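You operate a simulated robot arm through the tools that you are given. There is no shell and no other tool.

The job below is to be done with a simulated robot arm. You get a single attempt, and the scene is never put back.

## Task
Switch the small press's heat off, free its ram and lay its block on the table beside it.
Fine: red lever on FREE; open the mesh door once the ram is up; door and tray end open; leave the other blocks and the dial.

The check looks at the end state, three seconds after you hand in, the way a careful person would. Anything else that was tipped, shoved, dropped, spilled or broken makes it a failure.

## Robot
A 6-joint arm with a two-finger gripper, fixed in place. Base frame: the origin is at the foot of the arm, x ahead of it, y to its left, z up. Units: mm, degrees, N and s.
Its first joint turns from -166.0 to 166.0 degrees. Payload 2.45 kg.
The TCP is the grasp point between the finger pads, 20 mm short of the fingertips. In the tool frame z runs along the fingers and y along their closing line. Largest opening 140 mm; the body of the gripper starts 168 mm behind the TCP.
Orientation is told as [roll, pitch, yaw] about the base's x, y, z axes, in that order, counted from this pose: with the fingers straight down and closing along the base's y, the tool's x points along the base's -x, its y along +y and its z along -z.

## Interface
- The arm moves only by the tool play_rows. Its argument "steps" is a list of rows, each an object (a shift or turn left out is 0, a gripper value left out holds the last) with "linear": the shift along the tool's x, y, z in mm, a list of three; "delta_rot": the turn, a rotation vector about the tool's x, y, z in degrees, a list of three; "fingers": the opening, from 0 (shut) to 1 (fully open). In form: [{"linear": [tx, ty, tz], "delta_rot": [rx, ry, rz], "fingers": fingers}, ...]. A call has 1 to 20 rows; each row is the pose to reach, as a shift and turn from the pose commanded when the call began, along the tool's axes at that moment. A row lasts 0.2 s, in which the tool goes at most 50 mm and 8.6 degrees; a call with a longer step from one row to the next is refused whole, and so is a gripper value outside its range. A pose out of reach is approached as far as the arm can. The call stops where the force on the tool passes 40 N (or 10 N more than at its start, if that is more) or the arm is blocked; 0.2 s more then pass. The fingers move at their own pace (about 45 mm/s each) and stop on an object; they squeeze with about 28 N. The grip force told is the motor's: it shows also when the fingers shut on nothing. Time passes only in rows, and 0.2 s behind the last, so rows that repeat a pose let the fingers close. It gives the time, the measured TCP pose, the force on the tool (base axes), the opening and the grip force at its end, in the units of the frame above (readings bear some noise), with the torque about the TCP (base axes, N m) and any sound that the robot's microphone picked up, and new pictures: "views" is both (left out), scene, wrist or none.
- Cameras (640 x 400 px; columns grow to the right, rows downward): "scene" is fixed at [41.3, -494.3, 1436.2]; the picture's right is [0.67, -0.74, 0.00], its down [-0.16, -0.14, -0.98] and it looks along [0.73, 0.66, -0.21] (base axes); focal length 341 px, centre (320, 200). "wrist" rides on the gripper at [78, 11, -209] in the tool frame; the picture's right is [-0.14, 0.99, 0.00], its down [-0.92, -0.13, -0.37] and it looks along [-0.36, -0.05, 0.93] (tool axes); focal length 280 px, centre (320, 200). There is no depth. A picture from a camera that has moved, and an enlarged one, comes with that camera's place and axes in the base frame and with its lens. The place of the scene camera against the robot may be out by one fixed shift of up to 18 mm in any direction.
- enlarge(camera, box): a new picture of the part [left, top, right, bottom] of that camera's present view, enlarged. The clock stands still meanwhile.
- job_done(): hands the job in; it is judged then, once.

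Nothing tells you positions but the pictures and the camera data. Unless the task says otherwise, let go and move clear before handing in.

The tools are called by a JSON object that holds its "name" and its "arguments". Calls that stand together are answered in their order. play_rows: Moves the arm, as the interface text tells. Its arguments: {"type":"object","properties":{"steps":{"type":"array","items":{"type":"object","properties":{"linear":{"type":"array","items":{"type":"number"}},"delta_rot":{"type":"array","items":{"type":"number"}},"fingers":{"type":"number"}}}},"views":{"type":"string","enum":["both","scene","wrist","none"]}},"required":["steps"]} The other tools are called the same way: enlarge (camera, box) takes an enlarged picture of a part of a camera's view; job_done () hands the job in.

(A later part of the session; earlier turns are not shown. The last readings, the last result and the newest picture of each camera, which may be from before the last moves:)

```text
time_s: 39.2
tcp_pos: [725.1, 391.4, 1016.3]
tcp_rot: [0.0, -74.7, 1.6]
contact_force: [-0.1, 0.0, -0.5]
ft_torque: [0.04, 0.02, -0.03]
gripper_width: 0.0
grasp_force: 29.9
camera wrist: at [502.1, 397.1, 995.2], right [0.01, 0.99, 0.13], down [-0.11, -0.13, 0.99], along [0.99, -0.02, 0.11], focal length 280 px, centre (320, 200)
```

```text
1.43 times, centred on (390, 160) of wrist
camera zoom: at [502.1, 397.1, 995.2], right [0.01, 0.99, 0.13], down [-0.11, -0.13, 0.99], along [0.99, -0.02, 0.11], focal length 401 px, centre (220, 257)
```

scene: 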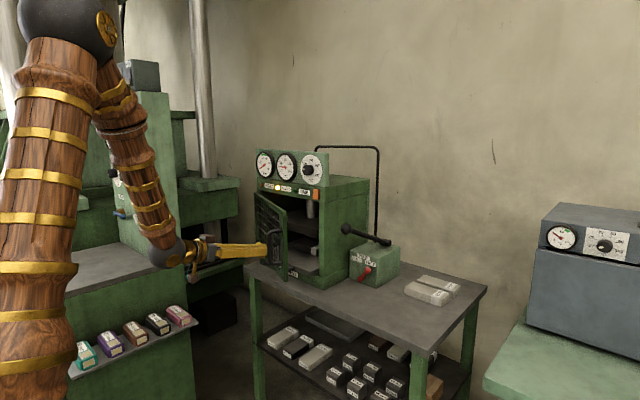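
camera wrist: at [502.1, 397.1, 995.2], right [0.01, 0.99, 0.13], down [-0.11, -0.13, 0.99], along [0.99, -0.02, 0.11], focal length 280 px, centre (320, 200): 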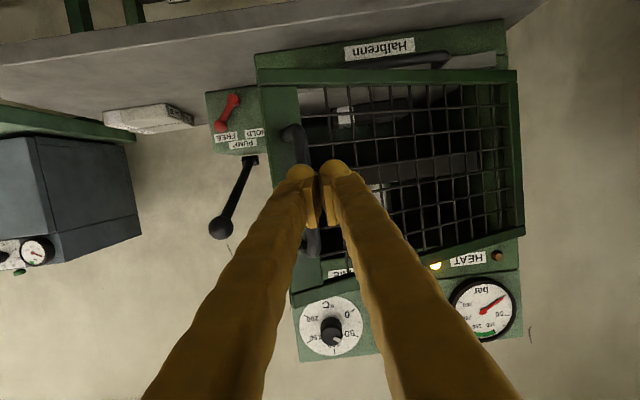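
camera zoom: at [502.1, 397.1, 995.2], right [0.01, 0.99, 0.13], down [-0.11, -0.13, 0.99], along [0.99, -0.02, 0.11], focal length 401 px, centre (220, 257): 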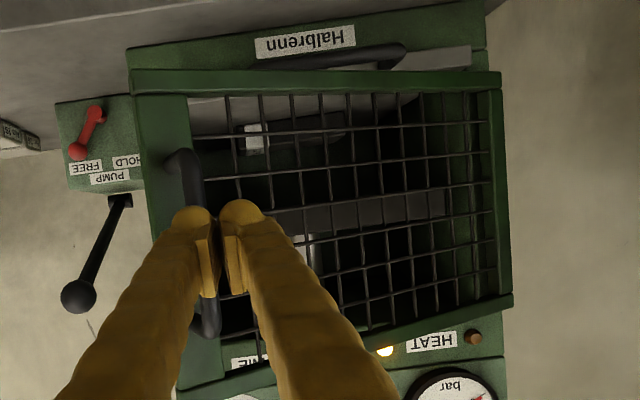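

The door stands about 20° open, with its free edge near (800, 340) and the gap on the right side. I'll retreat, put the tool in the arm plane, then go to fingers-down so I can sweep the door open from inside.

{"name": "play_rows", "arguments": {"steps": [{"linear": [-9, -10, -27], "delta_rot": [-5, 0, -1.4]}, {"linear": [-18, -25, -52], "delta_rot": [-11, 0, -3]}, {"linear": [-28, -47, -77], "delta_rot": [-17.5, 0, -4.8]}, {"linear": [-38.8, -68.6, -100.8], "delta_rot": [-24.1, 0, -6.6]}, {"linear": [-38.8, -68.6, -100.8], "delta_rot": [-24.1, 0, -6.6]}], "views": "scene"}}

```text
time_s: 40.4
tcp_pos: [653.9, 331.3, 1094.3]
tcp_rot: [-0.2, -74.7, 26.8]
contact_force: [-0.5, 0.1, 0.3]
ft_torque: [0.0, -0.02, 0.01]
gripper_width: 0.0
grasp_force: 29.9
out of reach, approached as far as the arm can: row 4, 5
```

scene: 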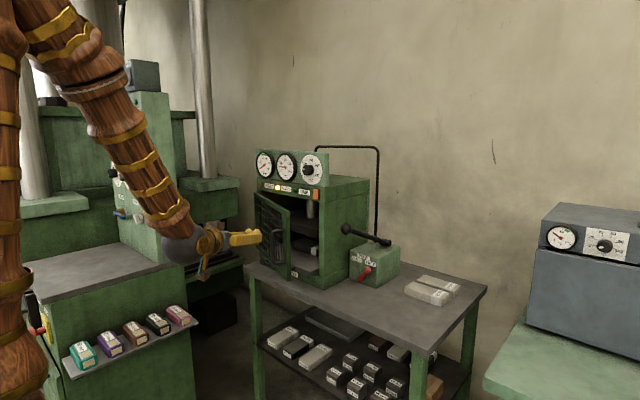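

It's in-plane now. Rotating the tool to vertical.

{"name": "play_rows", "arguments": {"steps": [{"delta_rot": [0, 8, 0]}, {"delta_rot": [0, 16, 0]}, {"delta_rot": [0, 24, 0]}, {"delta_rot": [0, 32, 0]}, {"delta_rot": [0, 40, 0]}, {"delta_rot": [0, 48, 0]}, {"delta_rot": [0, 56, 0]}, {"delta_rot": [0, 64, 0]}, {"delta_rot": [0, 72, 0]}, {"delta_rot": [0, 74.7, 0]}, {"delta_rot": [0, 74.7, 0]}], "views": "both"}}

```text
time_s: 42.8
tcp_pos: [654.1, 330.6, 1091.8]
tcp_rot: [-0.1, -0.1, 26.6]
contact_force: [0.7, -0.8, 0.0]
ft_torque: [0.0, -0.02, 0.01]
gripper_width: 0.0
grasp_force: 29.6
camera wrist: at [577.8, 306.8, 1300.0], right [-0.32, 0.95, 0.0], down [0.88, 0.3, 0.37], along [0.35, 0.12, -0.93], focal length 280 px, centre (320, 200)
```

scene: 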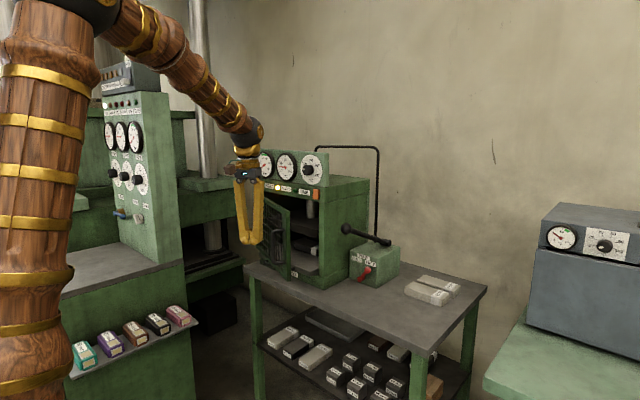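
wrist: 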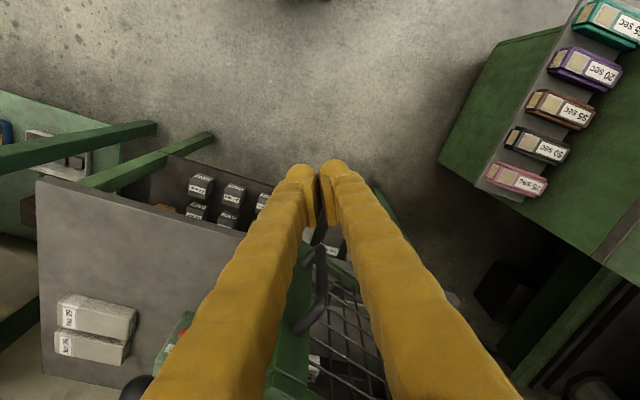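

Fingers-down is achieved. I'll move around the door's free edge on the right side to a point in front of the opening.

{"name": "play_rows", "arguments": {"steps": [{"linear": [0.6, -35, 10.6], "delta_rot": [0, 0, 6.6]}, {"linear": [1.1, -71, 21], "delta_rot": [0, 0, 13.3]}, {"linear": [1.7, -106.1, 31.8], "delta_rot": [0, 0, 20]}, {"linear": [-34, -124, 31.8], "delta_rot": [0, 0, 26.6]}, {"linear": [-70, -142, 31.8], "delta_rot": [0, 0, 26.6]}, {"linear": [-105.6, -159.8, 31.8], "delta_rot": [0, 0, 26.6]}, {"linear": [-141.4, -177.7, 31.8], "delta_rot": [0, 0, 26.6]}, {"linear": [-141.4, -177.7, 31.8], "delta_rot": [0, 0, 26.6]}], "views": "both"}}

{"name": "enlarge", "arguments": {"camera": "scene", "box": [220, 120, 420, 300]}}

```text
time_s: 44.6
tcp_pos: [861.5, 238.2, 1064.1]
tcp_rot: [0.0, -0.2, 0.0]
contact_force: [-0.3, -0.4, 0.4]
ft_torque: [0.0, 0.0, -0.04]
gripper_width: 0.0
grasp_force: 29.5
camera wrist: at [781.2, 250.0, 1271.5], right [0.14, 0.99, 0.0], down [0.92, -0.13, 0.37], along [0.37, -0.05, -0.93], focal length 280 px, centre (320, 200)
```

scene: 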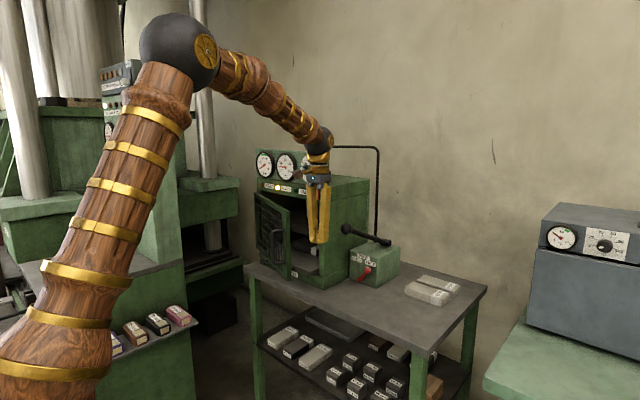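
wrist: 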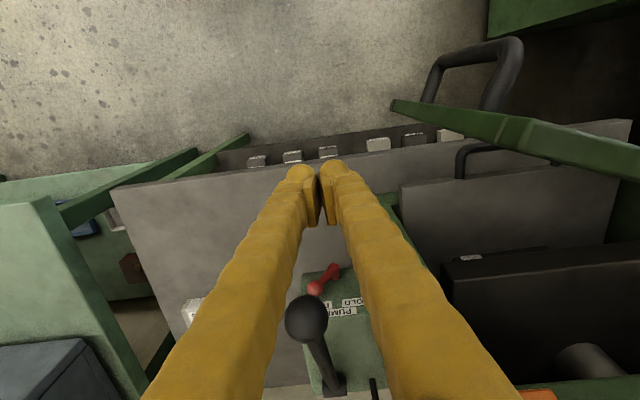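

```text
2.22 times, centred on (320, 210) of scene
camera zoom: at [41.3, -494.3, 1436.2], right [0.67, -0.74, 0.0], down [-0.16, -0.14, -0.98], along [0.73, 0.66, -0.21], focal length 757 px, centre (320, 178)
```

zoom: 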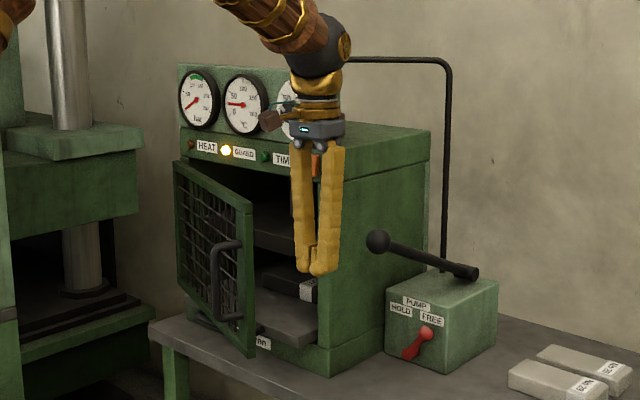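

I need to see the door's free edge precisely before moving inside it.

{"name": "enlarge", "arguments": {"camera": "wrist", "box": [340, 20, 640, 220]}}

```text
2.00 times, centred on (490, 120) of wrist
camera zoom: at [781.2, 250.0, 1271.5], right [0.14, 0.99, 0.0], down [0.92, -0.13, 0.37], along [0.37, -0.05, -0.93], focal length 561 px, centre (-20, 360)
```

zoom: 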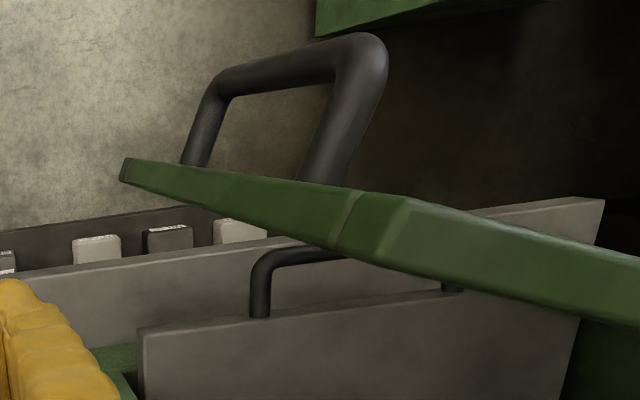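

Now I can separate the stile's top and bottom corners: the free edge is at (808, 334), about 19° open. I'll slip the closed fingers inside near (852, 345), keeping clear of the dial, and then sweep the door outward slowly.

{"name": "play_rows", "arguments": {"steps": [{"linear": [2, 30, 5]}, {"linear": [5, 60, 10]}, {"linear": [7, 85, 14]}, {"linear": [9, 107, 14]}, {"linear": [9, 107, 14]}], "views": "both"}}

{"name": "enlarge", "arguments": {"camera": "scene", "box": [220, 120, 420, 300]}}

```text
time_s: 45.8
tcp_pos: [851.0, 343.4, 1046.3]
tcp_rot: [0.0, -0.2, 0.0]
contact_force: [0.2, -0.8, 0.4]
ft_torque: [0.01, 0.05, -0.01]
gripper_width: 0.0
grasp_force: 29.2
camera wrist: at [772.0, 355.7, 1254.8], right [0.14, 0.99, 0.0], down [0.92, -0.13, 0.37], along [0.37, -0.05, -0.93], focal length 280 px, centre (320, 200)
```

scene: 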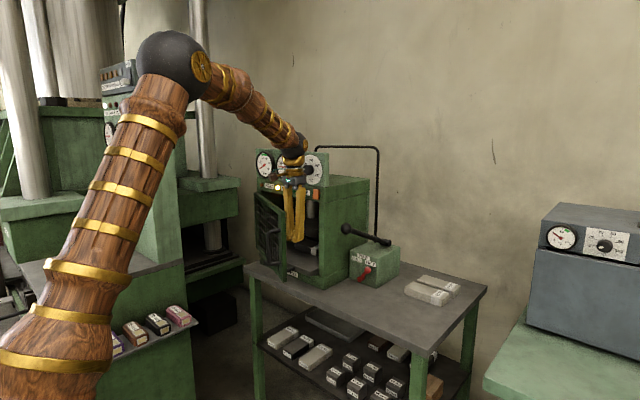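
wrist: 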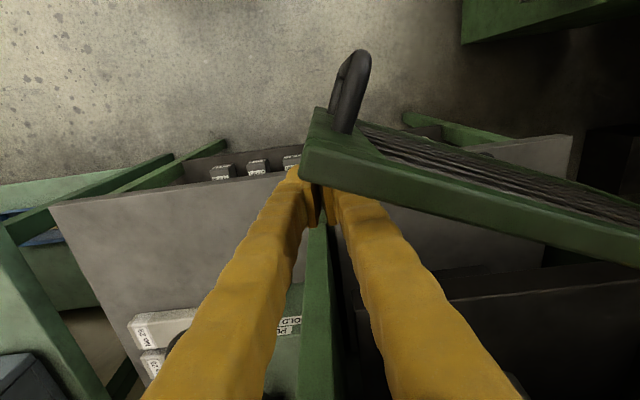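

```text
2.22 times, centred on (320, 210) of scene
camera zoom: at [41.3, -494.3, 1436.2], right [0.67, -0.74, 0.0], down [-0.16, -0.14, -0.98], along [0.73, 0.66, -0.21], focal length 757 px, centre (320, 178)
```

zoom: 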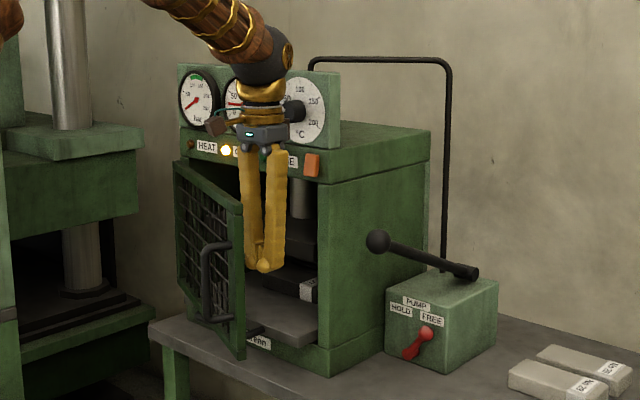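

The fingers are behind the door. I'll sweep outward along the arc to about 50°.

{"name": "play_rows", "arguments": {"steps": [{"linear": [6.4, 2.2, 0]}, {"linear": [17, 5.4, 0]}, {"linear": [27.4, 8.6, 0]}, {"linear": [37.8, 11.9, 0]}, {"linear": [48, 16, 0]}, {"linear": [58, 20.2, 0]}, {"linear": [68.2, 24.3, 0]}, {"linear": [78, 29.3, 0]}, {"linear": [87.7, 34.3, 0]}, {"linear": [97.4, 39.3, 0]}, {"linear": [106.7, 45.1, 0]}, {"linear": [116, 51, 0]}, {"linear": [125.2, 56.8, 0]}, {"linear": [134, 63.4, 0]}, {"linear": [142.8, 70.1, 0]}, {"linear": [151.5, 76.7, 0]}, {"linear": [159.6, 84.1, 0]}, {"linear": [167.7, 91.4, 0]}, {"linear": [175.8, 98.8, 0]}], "views": "both"}}

```text
time_s: 49.8
tcp_pos: [675.2, 440.8, 1044.8]
tcp_rot: [-0.1, -0.1, 0.1]
contact_force: [0.0, 0.0, -0.2]
ft_torque: [0.02, -0.03, -0.02]
gripper_width: 0.0
grasp_force: 29.8
camera wrist: at [595.8, 452.6, 1253.6], right [0.14, 0.99, 0.0], down [0.92, -0.13, 0.37], along [0.37, -0.05, -0.93], focal length 280 px, centre (320, 200)
```

scene: 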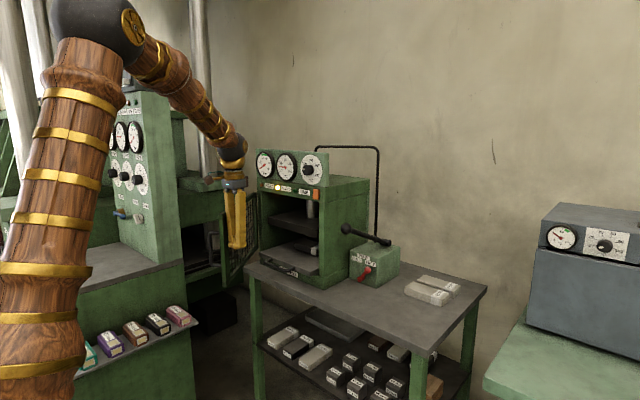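
wrist: 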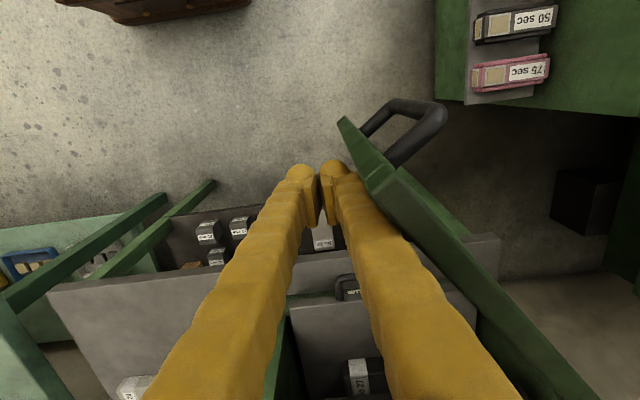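

The door follows smoothly at about 52°. I'll keep sweeping to roughly 95°.

{"name": "play_rows", "arguments": {"steps": [{"linear": [7.4, 8, 0]}, {"linear": [14.9, 16, 0]}, {"linear": [22.3, 24, 0]}, {"linear": [32.4, 37, 0]}, {"linear": [42.5, 50, 0]}, {"linear": [51.4, 63.8, 0]}, {"linear": [60.3, 77.6, 0]}, {"linear": [68, 92.1, 0]}, {"linear": [75.6, 106.6, 0]}, {"linear": [82, 121.8, 0]}, {"linear": [88.3, 137, 0]}, {"linear": [93.4, 152.6, 0]}, {"linear": [98.4, 168.2, 0]}, {"linear": [102, 184.2, 0]}, {"linear": [105.7, 200.2, 0]}, {"linear": [108, 216.5, 0]}, {"linear": [110.2, 232.8, 0]}, {"linear": [111, 249, 0]}, {"linear": [111.9, 265.6, 0]}], "views": "both"}}

{"name": "enlarge", "arguments": {"camera": "scene", "box": [180, 130, 400, 300]}}

```text
time_s: 53.8
tcp_pos: [566.1, 706.5, 1045.8]
tcp_rot: [0.0, -0.2, 0.0]
contact_force: [0.5, 0.1, 0.1]
ft_torque: [-0.02, 0.0, 0.01]
gripper_width: 0.1
grasp_force: 29.6
camera wrist: at [485.8, 719.0, 1254.7], right [0.14, 0.99, 0.0], down [0.92, -0.13, 0.37], along [0.37, -0.05, -0.93], focal length 280 px, centre (320, 200)
```

scene: 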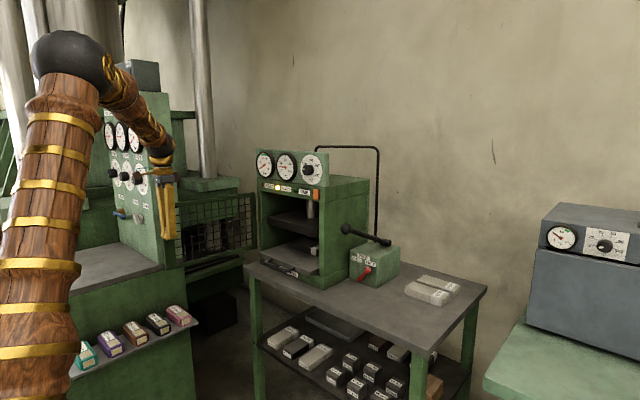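
wrist: 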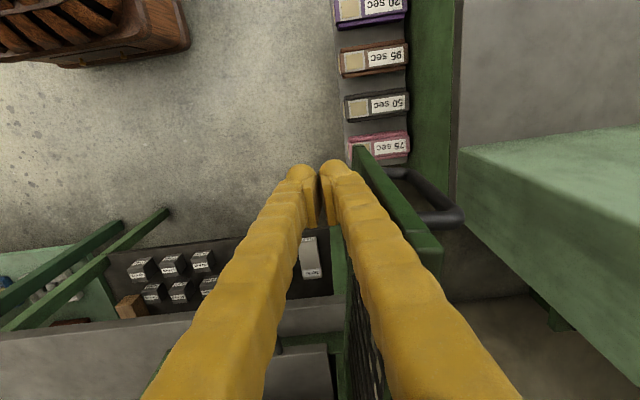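

```text
2.35 times, centred on (290, 215) of scene
camera zoom: at [41.3, -494.3, 1436.2], right [0.67, -0.74, 0.0], down [-0.16, -0.14, -0.98], along [0.73, 0.66, -0.21], focal length 802 px, centre (391, 165)
```

zoom: 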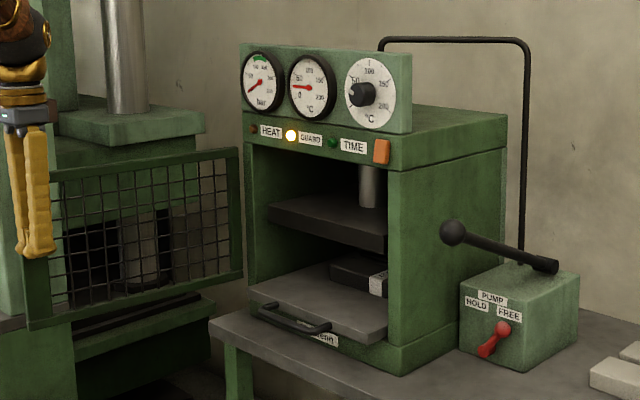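

The door is open to about 95° and the tray with the labelled dark block is exposed; the tray handle bar is near (897, 516, 862). I'll move clear of the door and turn the gripper 90° so the fingers can straddle the handle front-to-back.

{"name": "play_rows", "arguments": {"steps": [{"linear": [-5, -30, -5]}, {"linear": [-15, -65, -15], "delta_rot": [0, 0, -4]}, {"linear": [-32, -100, -25], "delta_rot": [0, 0, -12]}, {"linear": [-50, -135, -35], "delta_rot": [0, 0, -20]}, {"linear": [-67, -170, -45], "delta_rot": [0, 0, -28]}, {"linear": [-84, -206, -54], "delta_rot": [0, 0, -36]}, {"linear": [-84, -206, -54], "delta_rot": [0, 0, -44]}, {"linear": [-84, -206, -54], "delta_rot": [0, 0, -52]}, {"linear": [-84, -206, -54], "delta_rot": [0, 0, -60]}, {"linear": [-84, -206, -54], "delta_rot": [0, 0, -68]}, {"linear": [-84, -206, -54], "delta_rot": [0, 0, -76]}, {"linear": [-84, -206, -54], "delta_rot": [0, 0, -84]}, {"linear": [-84, -206, -54], "delta_rot": [0, 0, -90]}, {"linear": [-84, -206, -54], "delta_rot": [0, 0, -90]}], "views": "both"}}

{"name": "enlarge", "arguments": {"camera": "scene", "box": [180, 130, 400, 300]}}

```text
time_s: 56.8
tcp_pos: [647.5, 500.6, 1099.6]
tcp_rot: [-0.3, 0.0, 90.1]
contact_force: [1.0, -0.9, 0.7]
ft_torque: [0.0, 0.02, -0.01]
gripper_width: 0.1
grasp_force: 28.8
camera wrist: at [635.0, 423.2, 1308.3], right [-0.99, 0.14, 0.0], down [0.13, 0.92, 0.37], along [0.05, 0.37, -0.93], focal length 280 px, centre (320, 200)
```

scene: 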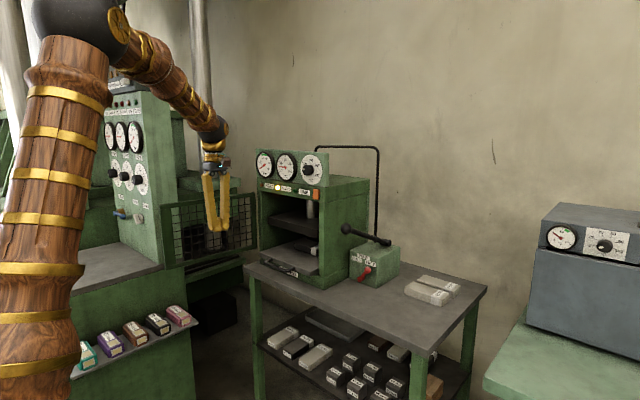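
wrist: 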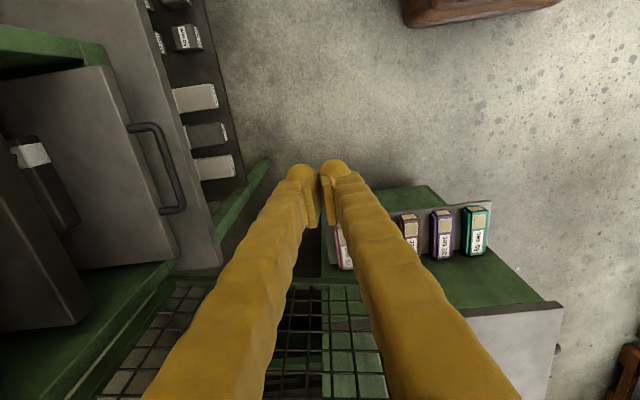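

```text
2.35 times, centred on (290, 215) of scene
camera zoom: at [41.3, -494.3, 1436.2], right [0.67, -0.74, 0.0], down [-0.16, -0.14, -0.98], along [0.73, 0.66, -0.21], focal length 802 px, centre (391, 165)
```

zoom: 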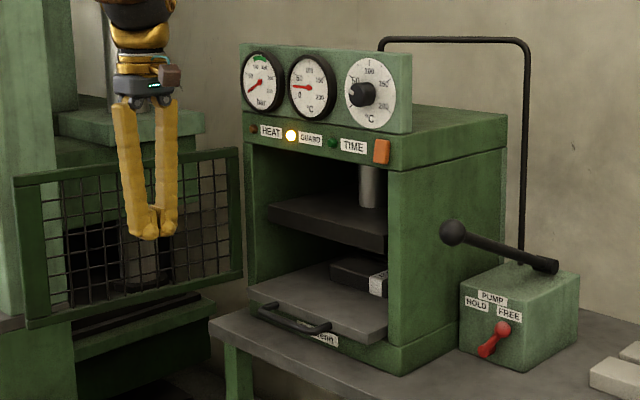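

I have a clear view of the tray, its handle and the block. I'll enlarge it to measure them.

{"name": "enlarge", "arguments": {"camera": "wrist", "box": [0, 30, 260, 290]}}

```text
1.54 times, centred on (130, 160) of wrist
camera zoom: at [635.0, 423.2, 1308.3], right [-0.99, 0.14, 0.0], down [0.13, 0.92, 0.37], along [0.05, 0.37, -0.93], focal length 431 px, centre (612, 262)
```

zoom: 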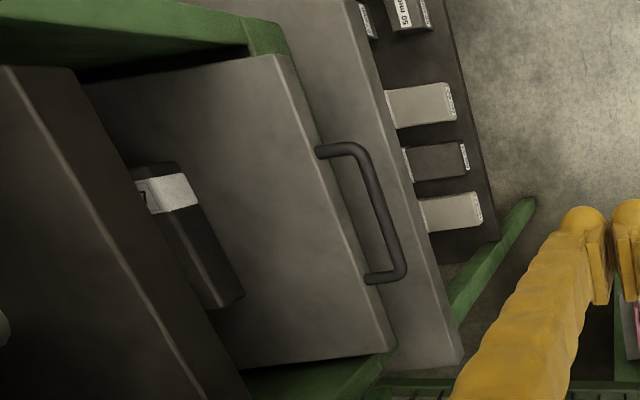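

Measured: the handle bar is at x 894, z 863, spanning y 442–576. The tray front is at x 936 with its top at z 873, and the block is about 126 × 50 mm around (1065, 499). I'll tilt the gripper and stop 100 mm short of the bar.

{"name": "play_rows", "arguments": {"steps": [{"linear": [-1.4, -31, 25], "delta_rot": [5.8, 0, 0], "fingers": 0.2}, {"linear": [-2.8, -62, 50], "delta_rot": [11.6, 0, 0]}, {"linear": [-4.2, -93, 75.5], "delta_rot": [17.5, 0, 0]}, {"linear": [-5.6, -124, 100], "delta_rot": [23.3, 0, 0]}, {"linear": [-7, -155, 126], "delta_rot": [29.2, 0, 0]}, {"linear": [-8.4, -186, 151], "delta_rot": [35, 0, 0]}, {"linear": [-8.4, -186, 151], "delta_rot": [35, 0, 0]}], "views": "both"}}

{"name": "enlarge", "arguments": {"camera": "wrist", "box": [140, 60, 400, 260]}}

{"name": "enlarge", "arguments": {"camera": "scene", "box": [200, 150, 380, 310]}}

```text
time_s: 58.4
tcp_pos: [832.6, 508.8, 947.0]
tcp_rot: [-35.2, 0.0, 90.0]
contact_force: [0.0, 0.0, -0.1]
ft_torque: [0.02, -0.03, 0.01]
gripper_width: 27.8
grasp_force: 0.1
camera wrist: at [702.9, 431.6, 1111.4], right [-0.81, 0.14, -0.57], down [-0.11, 0.92, 0.38], along [0.58, 0.37, -0.73], focal length 280 px, centre (320, 200)
```

scene: 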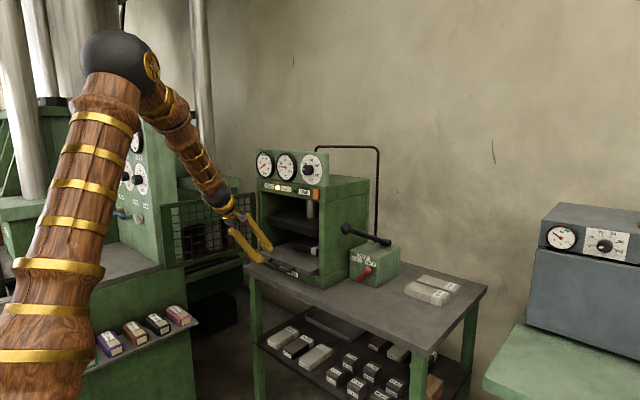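
wrist: 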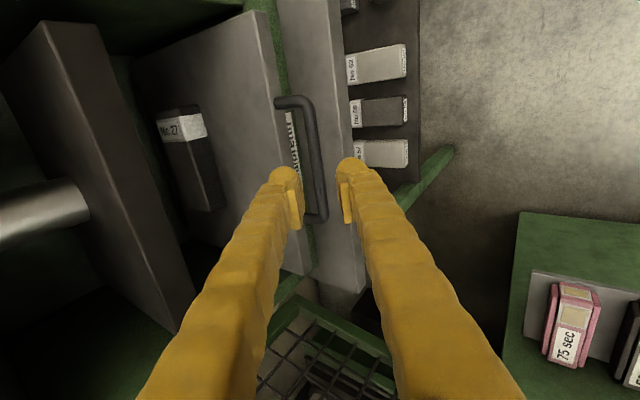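

```text
2.00 times, centred on (270, 160) of wrist
camera zoom: at [702.9, 431.6, 1111.4], right [-0.81, 0.14, -0.57], down [-0.11, 0.92, 0.38], along [0.58, 0.37, -0.73], focal length 561 px, centre (420, 280)
```

zoom: 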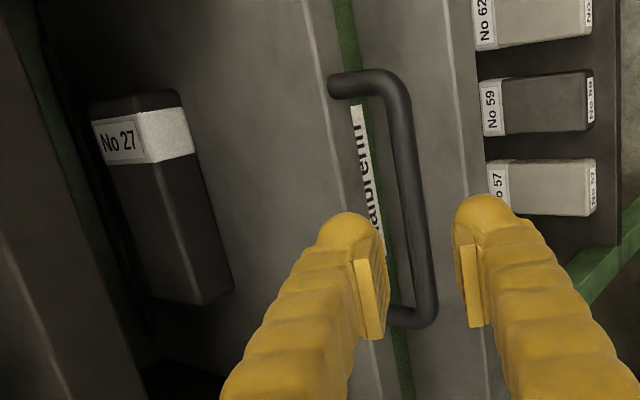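

```text
2.50 times, centred on (290, 230) of scene
camera zoom: at [41.3, -494.3, 1436.2], right [0.67, -0.74, 0.0], down [-0.16, -0.14, -0.98], along [0.73, 0.66, -0.21], focal length 852 px, centre (395, 125)
```

zoom: 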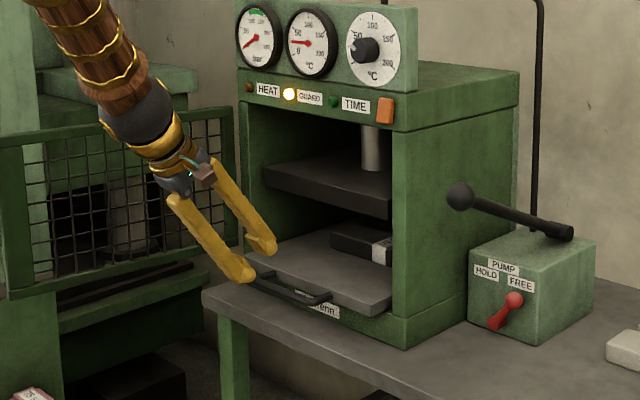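

The block reads "No 27", and the handle bar is centred between the open fingers. I'll advance and grip it.

{"name": "play_rows", "arguments": {"steps": [{"linear": [0, -1, 25]}, {"linear": [0, -2, 50]}, {"linear": [0, -2.4, 70]}, {"linear": [0, -2.4, 82]}, {"linear": [0, -2.4, 91]}, {"linear": [0, -2.4, 98]}, {"linear": [0, -2.4, 98], "fingers": 0}, {"linear": [0, -2.4, 98]}, {"linear": [0, -2.4, 98]}], "views": "both"}}

{"name": "enlarge", "arguments": {"camera": "wrist", "box": [140, 60, 400, 260]}}

{"name": "enlarge", "arguments": {"camera": "scene", "box": [200, 150, 380, 310]}}

```text
time_s: 60.4
tcp_pos: [891.2, 510.5, 870.7]
tcp_rot: [-35.3, 0.0, 90.0]
contact_force: [3.1, 0.5, 2.9]
ft_torque: [-0.34, -0.03, 0.66]
gripper_width: 9.9
grasp_force: 37.5
camera wrist: at [760.7, 432.4, 1035.2], right [-0.81, 0.14, -0.57], down [-0.11, 0.92, 0.38], along [0.58, 0.37, -0.73], focal length 280 px, centre (320, 200)
```

scene: 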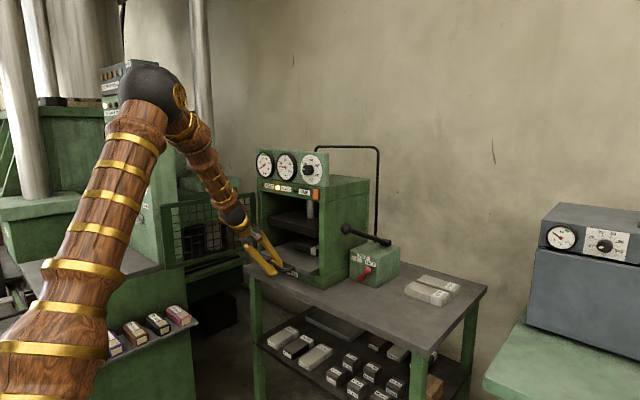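
wrist: 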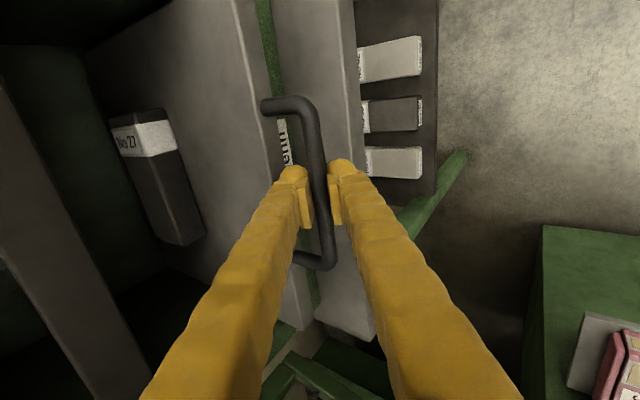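

```text
2.00 times, centred on (270, 160) of wrist
camera zoom: at [760.7, 432.4, 1035.2], right [-0.81, 0.14, -0.57], down [-0.11, 0.92, 0.38], along [0.58, 0.37, -0.73], focal length 561 px, centre (420, 280)
```

zoom: 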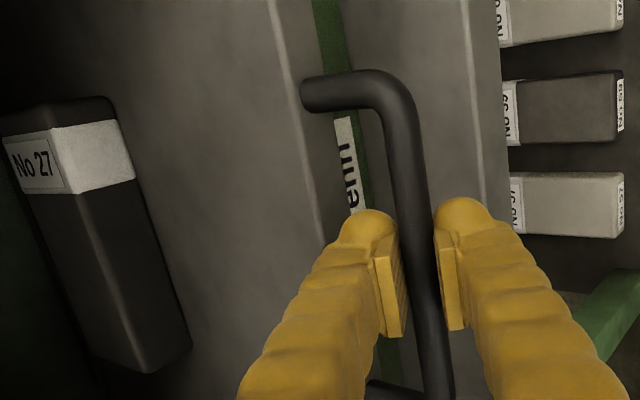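

```text
2.50 times, centred on (290, 230) of scene
camera zoom: at [41.3, -494.3, 1436.2], right [0.67, -0.74, 0.0], down [-0.16, -0.14, -0.98], along [0.73, 0.66, -0.21], focal length 852 px, centre (395, 125)
```

zoom: 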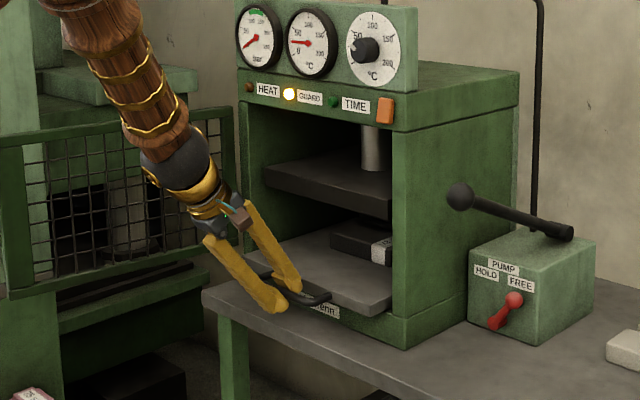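

The bar is held (about 10 mm). I'll pull the tray straight out slowly.

{"name": "play_rows", "arguments": {"steps": [{"linear": [0, 2.5, -1.7]}, {"linear": [0, 5.7, -4]}, {"linear": [0, 9.8, -6.9]}, {"linear": [0, 14.7, -10.4]}, {"linear": [0, 19.6, -13.8]}, {"linear": [0, 24.5, -17.3]}, {"linear": [0, 29.4, -20.7]}, {"linear": [0, 34.3, -24.2]}, {"linear": [0, 39.2, -27.6]}, {"linear": [0, 44.1, -31.1]}, {"linear": [0, 49, -34.6]}], "views": "both"}}

{"name": "enlarge", "arguments": {"camera": "scene", "box": [200, 150, 380, 310]}}

```text
time_s: 62.8
tcp_pos: [832.8, 509.4, 870.5]
tcp_rot: [-35.3, -0.1, 90.0]
contact_force: [4.7, 1.5, 26.2]
ft_torque: [-0.31, -0.05, 0.61]
gripper_width: 9.6
grasp_force: 37.1
camera wrist: at [702.3, 432.4, 1034.3], right [-0.81, 0.14, -0.57], down [-0.11, 0.92, 0.38], along [0.58, 0.37, -0.73], focal length 280 px, centre (320, 200)
```

scene: 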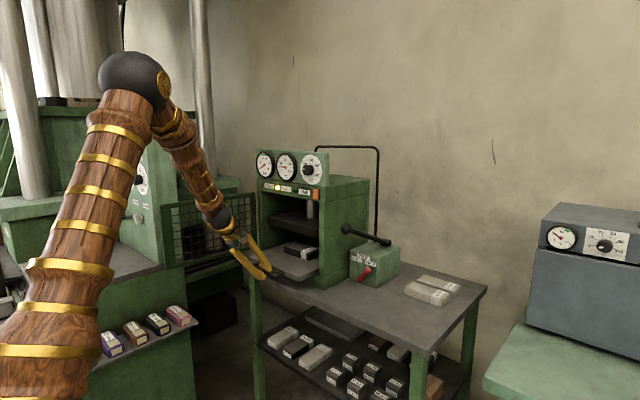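
wrist: 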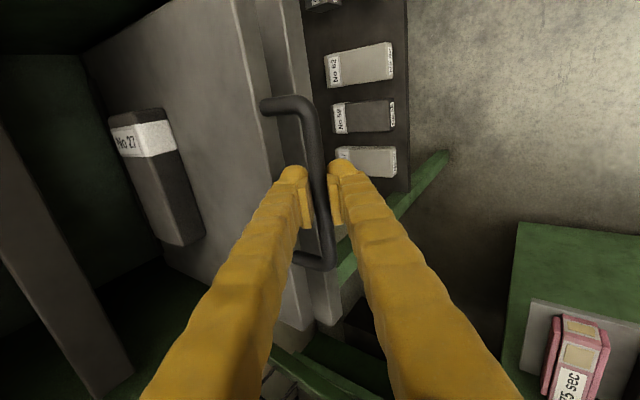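

```text
2.50 times, centred on (290, 230) of scene
camera zoom: at [41.3, -494.3, 1436.2], right [0.67, -0.74, 0.0], down [-0.16, -0.14, -0.98], along [0.73, 0.66, -0.21], focal length 852 px, centre (395, 125)
```

zoom: 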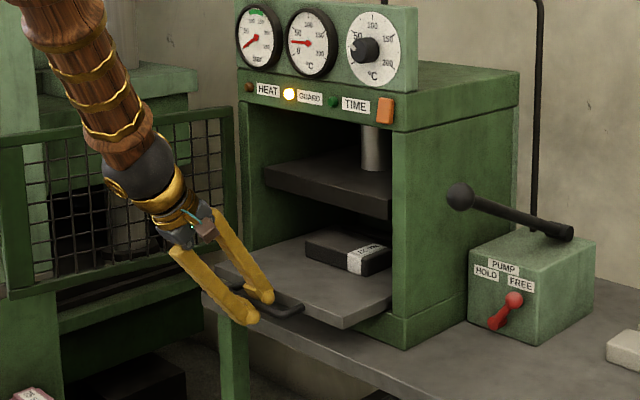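

The tray is sliding out (58 mm so far) with the block riding on it. I'll ease the downward pressure slightly and keep pulling.

{"name": "play_rows", "arguments": {"steps": [{"linear": [0, 1.9, -2.5]}, {"linear": [0, 5.4, -6.3]}, {"linear": [0, 11.9, -10.9]}, {"linear": [0, 18.4, -15.5]}, {"linear": [0, 24.9, -20.1]}, {"linear": [0, 31.5, -24.7]}, {"linear": [0, 38, -29.4]}, {"linear": [0, 44.5, -34]}, {"linear": [0, 51, -38.6]}, {"linear": [0, 57.6, -43.2]}, {"linear": [0, 64.1, -47.9]}, {"linear": [0, 70.6, -52.5]}, {"linear": [0, 77.2, -57.1]}, {"linear": [0, 83.7, -61.7]}, {"linear": [0, 90.2, -66.3]}], "views": "both"}}

{"name": "enlarge", "arguments": {"camera": "scene", "box": [200, 150, 380, 310]}}

```text
time_s: 64.4
tcp_pos: [787.9, 510.2, 870.0]
tcp_rot: [-35.0, 0.1, 90.0]
contact_force: [-4.1, 3.7, -4.1]
ft_torque: [-0.27, 0.01, 0.59]
gripper_width: 9.6
grasp_force: 36.8
stopped in row 7: the force on the tool passed its limit at 42 N (the readings are from after the stop); the commanded pose is now the measured one
camera wrist: at [658.1, 432.4, 1034.9], right [-0.81, 0.14, -0.57], down [-0.11, 0.92, 0.38], along [0.57, 0.37, -0.73], focal length 280 px, centre (320, 200)
```

scene: 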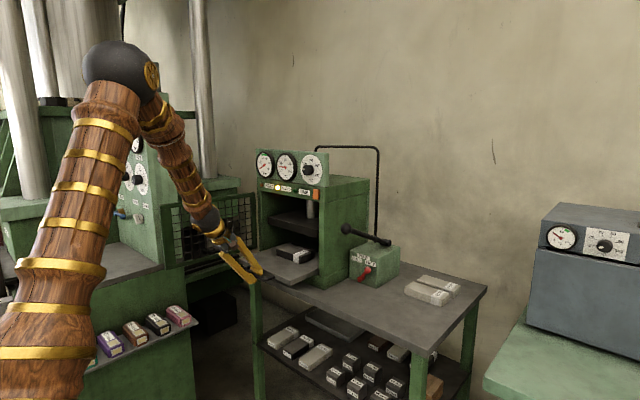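
wrist: 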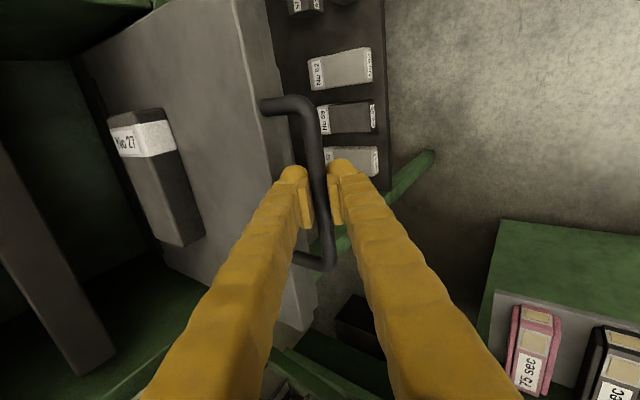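

```text
2.50 times, centred on (290, 230) of scene
camera zoom: at [41.3, -494.3, 1436.2], right [0.67, -0.74, 0.0], down [-0.16, -0.14, -0.98], along [0.73, 0.66, -0.21], focal length 852 px, centre (395, 125)
```

zoom: 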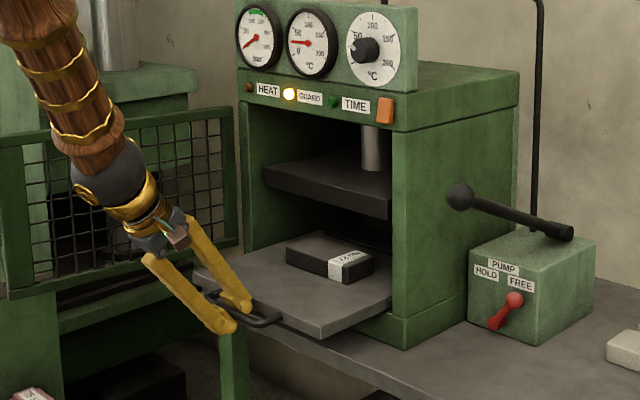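

It stopped on a brief force peak with the tray 103 mm out and no slip. I'll keep pulling in gentler steps.

{"name": "play_rows", "arguments": {"steps": [{"linear": [0, 1.6, -1.2]}, {"linear": [0, 4.9, -3.5]}, {"linear": [0, 9, -6.4]}, {"linear": [0, 13.1, -9.3]}, {"linear": [0, 17.1, -12.1]}, {"linear": [0, 21.2, -15]}, {"linear": [0, 25.3, -17.9]}, {"linear": [0, 29.4, -20.8]}, {"linear": [0, 33.5, -23.7]}, {"linear": [0, 37.5, -26.6]}, {"linear": [0, 41.6, -29.5]}, {"linear": [0, 45.7, -32.4]}, {"linear": [0, 49.8, -35.3]}, {"linear": [0, 53.9, -38.1]}, {"linear": [0, 57.9, -41]}, {"linear": [0, 62, -43.9]}, {"linear": [0, 66.1, -46.8]}, {"linear": [0, 70.2, -49.7]}], "views": "both"}}

{"name": "enlarge", "arguments": {"camera": "scene", "box": [200, 150, 380, 310]}}

```text
time_s: 68.2
tcp_pos: [701.5, 510.5, 870.1]
tcp_rot: [-34.9, 0.1, 90.1]
contact_force: [2.3, 1.7, -25.3]
ft_torque: [-0.39, 0.01, 0.54]
gripper_width: 9.1
grasp_force: 36.5
camera wrist: at [571.3, 432.6, 1035.1], right [-0.81, 0.14, -0.57], down [-0.11, 0.92, 0.37], along [0.57, 0.36, -0.73], focal length 280 px, centre (320, 200)
```

scene: 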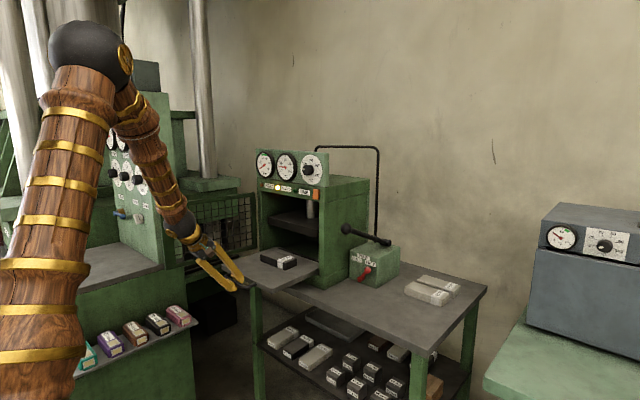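
wrist: 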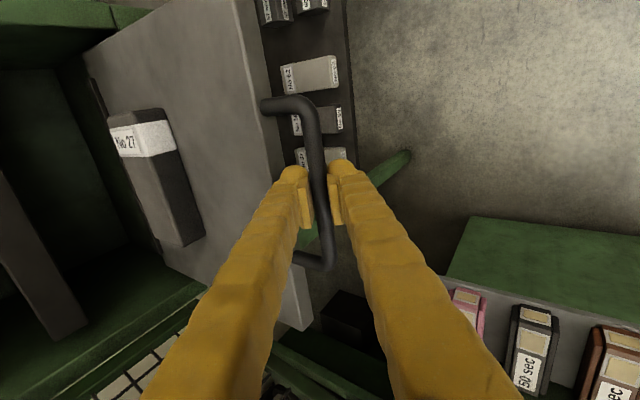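

```text
2.50 times, centred on (290, 230) of scene
camera zoom: at [41.3, -494.3, 1436.2], right [0.67, -0.74, 0.0], down [-0.16, -0.14, -0.98], along [0.73, 0.66, -0.21], focal length 852 px, centre (395, 125)
```

zoom: 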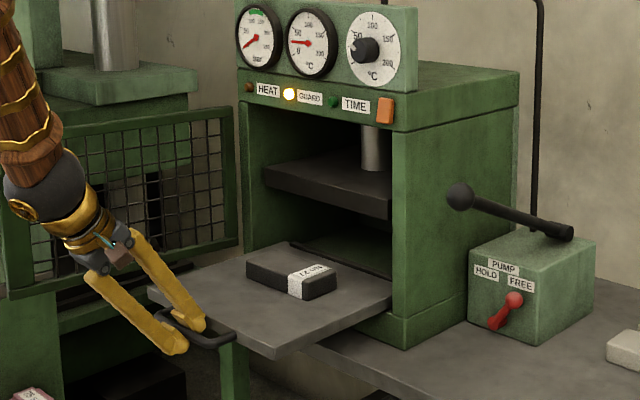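

The tray is 190 mm out, still well supported, and the block has cleared the press. I'll pull a little more, watching for a stop.

{"name": "play_rows", "arguments": {"steps": [{"linear": [0, 2, 0.6]}, {"linear": [0, 4.1, -0.5]}, {"linear": [0, 7.4, -3.3]}, {"linear": [0, 11.5, -6.2]}, {"linear": [0, 15.6, -9.1]}, {"linear": [0, 19.7, -11.9]}, {"linear": [0, 23.8, -14.8]}, {"linear": [0, 27.9, -17.6]}, {"linear": [0, 32, -20.5]}, {"linear": [0, 36.1, -23.4]}], "views": "both"}}

{"name": "enlarge", "arguments": {"camera": "scene", "box": [200, 150, 380, 310]}}

```text
time_s: 70.0
tcp_pos: [674.0, 509.2, 870.4]
tcp_rot: [-35.1, -0.1, 90.1]
contact_force: [15.6, 2.2, -8.1]
ft_torque: [-0.3, -0.04, 0.59]
gripper_width: 9.5
grasp_force: 36.9
stopped in row 8: the force on the tool passed its limit at 55 N (the readings are from after the stop); the commanded pose is now the measured one
camera wrist: at [542.8, 432.4, 1034.6], right [-0.81, 0.14, -0.57], down [-0.11, 0.92, 0.37], along [0.58, 0.37, -0.73], focal length 280 px, centre (320, 200)
```

scene: 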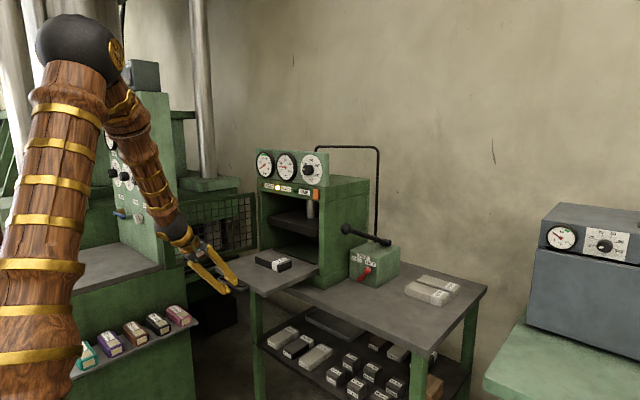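
wrist: 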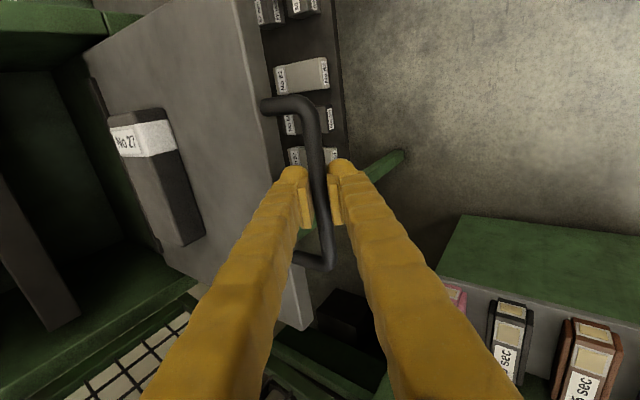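

```text
2.50 times, centred on (290, 230) of scene
camera zoom: at [41.3, -494.3, 1436.2], right [0.67, -0.74, 0.0], down [-0.16, -0.14, -0.98], along [0.73, 0.66, -0.21], focal length 852 px, centre (395, 125)
```

zoom: 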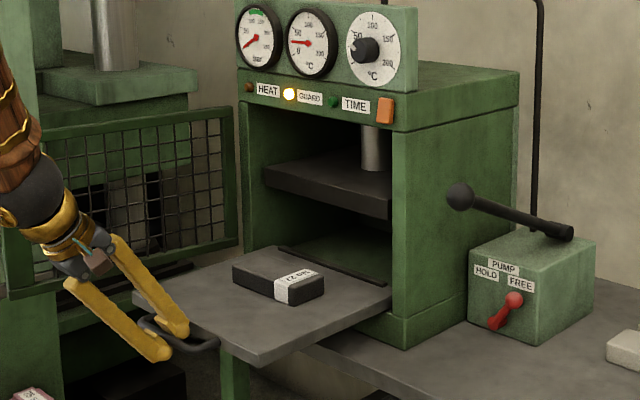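

The tray has met its end stop, about 217 mm out. I'll open the fingers and back away from the handle.

{"name": "play_rows", "arguments": {"steps": [{"linear": [0, 0, 0], "fingers": 0.22}, {"linear": [0, 0, 0]}, {"linear": [0, 0, 0]}, {"linear": [0, 0, -15]}, {"linear": [0, 0, -40]}, {"linear": [0, 0, -75]}, {"linear": [0, 0, -110]}, {"linear": [0, 0, -145]}, {"linear": [0, 0, -180]}], "views": "both"}}

{"name": "enlarge", "arguments": {"camera": "wrist", "box": [60, 30, 380, 270]}}

```text
time_s: 72.0
tcp_pos: [570.4, 511.1, 1019.7]
tcp_rot: [-35.1, 0.0, 90.1]
contact_force: [-0.6, -0.5, 0.2]
ft_torque: [0.0, 0.01, 0.03]
gripper_width: 30.8
grasp_force: 0.0
camera wrist: at [439.2, 434.0, 1183.9], right [-0.81, 0.14, -0.57], down [-0.11, 0.92, 0.37], along [0.58, 0.37, -0.73], focal length 280 px, centre (320, 200)
```

scene: 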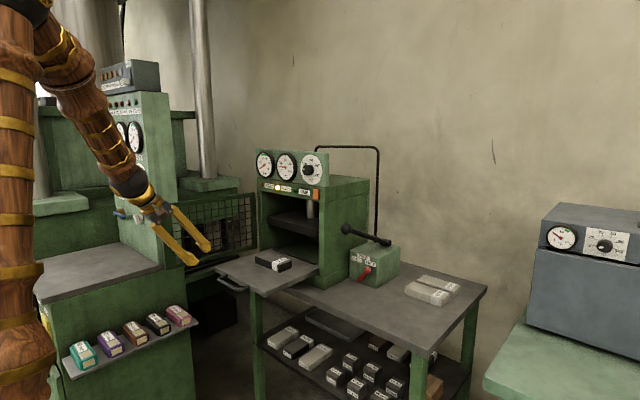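
wrist: 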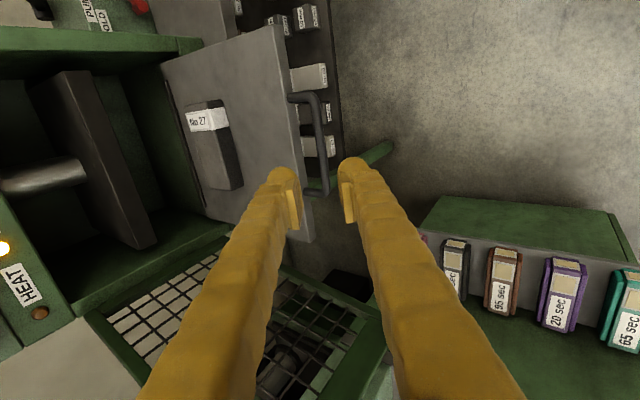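

```text
1.67 times, centred on (220, 150) of wrist
camera zoom: at [439.2, 434.0, 1183.9], right [-0.81, 0.14, -0.57], down [-0.11, 0.92, 0.37], along [0.58, 0.37, -0.73], focal length 467 px, centre (487, 283)
```

zoom: 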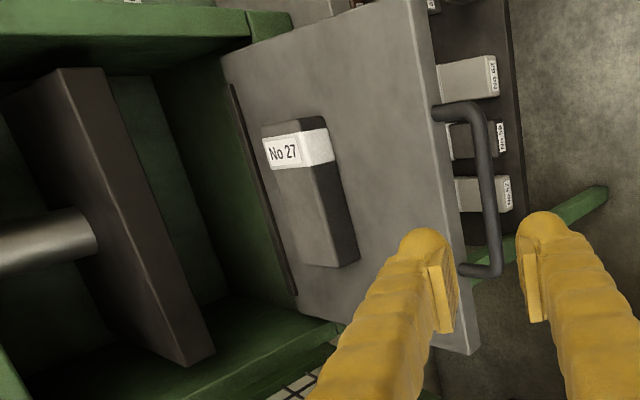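

The tray is fully out and the block is in the open. I'll enlarge the block to fix its corners.

{"name": "enlarge", "arguments": {"camera": "wrist", "box": [160, 80, 280, 200]}}

{"name": "enlarge", "arguments": {"camera": "scene", "box": [210, 235, 330, 305]}}

```text
3.33 times, centred on (220, 140) of wrist
camera zoom: at [439.2, 434.0, 1183.9], right [-0.81, 0.14, -0.57], down [-0.11, 0.92, 0.37], along [0.58, 0.37, -0.73], focal length 935 px, centre (653, 400)
```

zoom: 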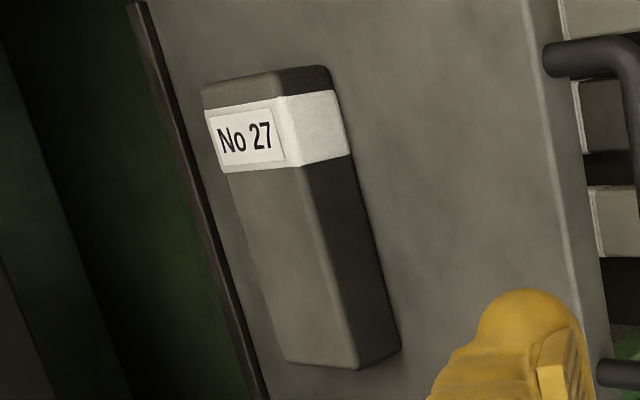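

```text
5.33 times, centred on (270, 270) of scene
camera zoom: at [41.3, -494.3, 1436.2], right [0.67, -0.74, 0.0], down [-0.16, -0.14, -0.98], along [0.73, 0.66, -0.21], focal length 1817 px, centre (587, -173)
```

zoom: 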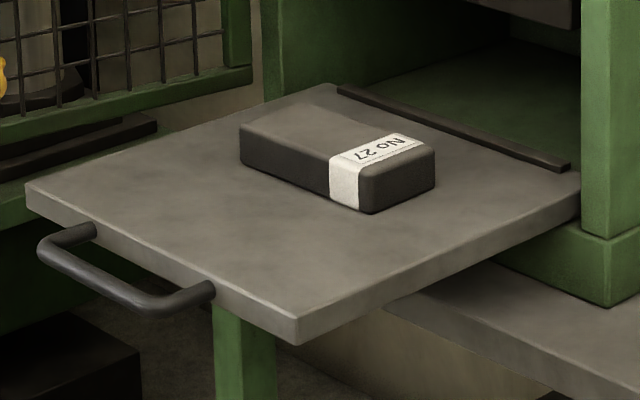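

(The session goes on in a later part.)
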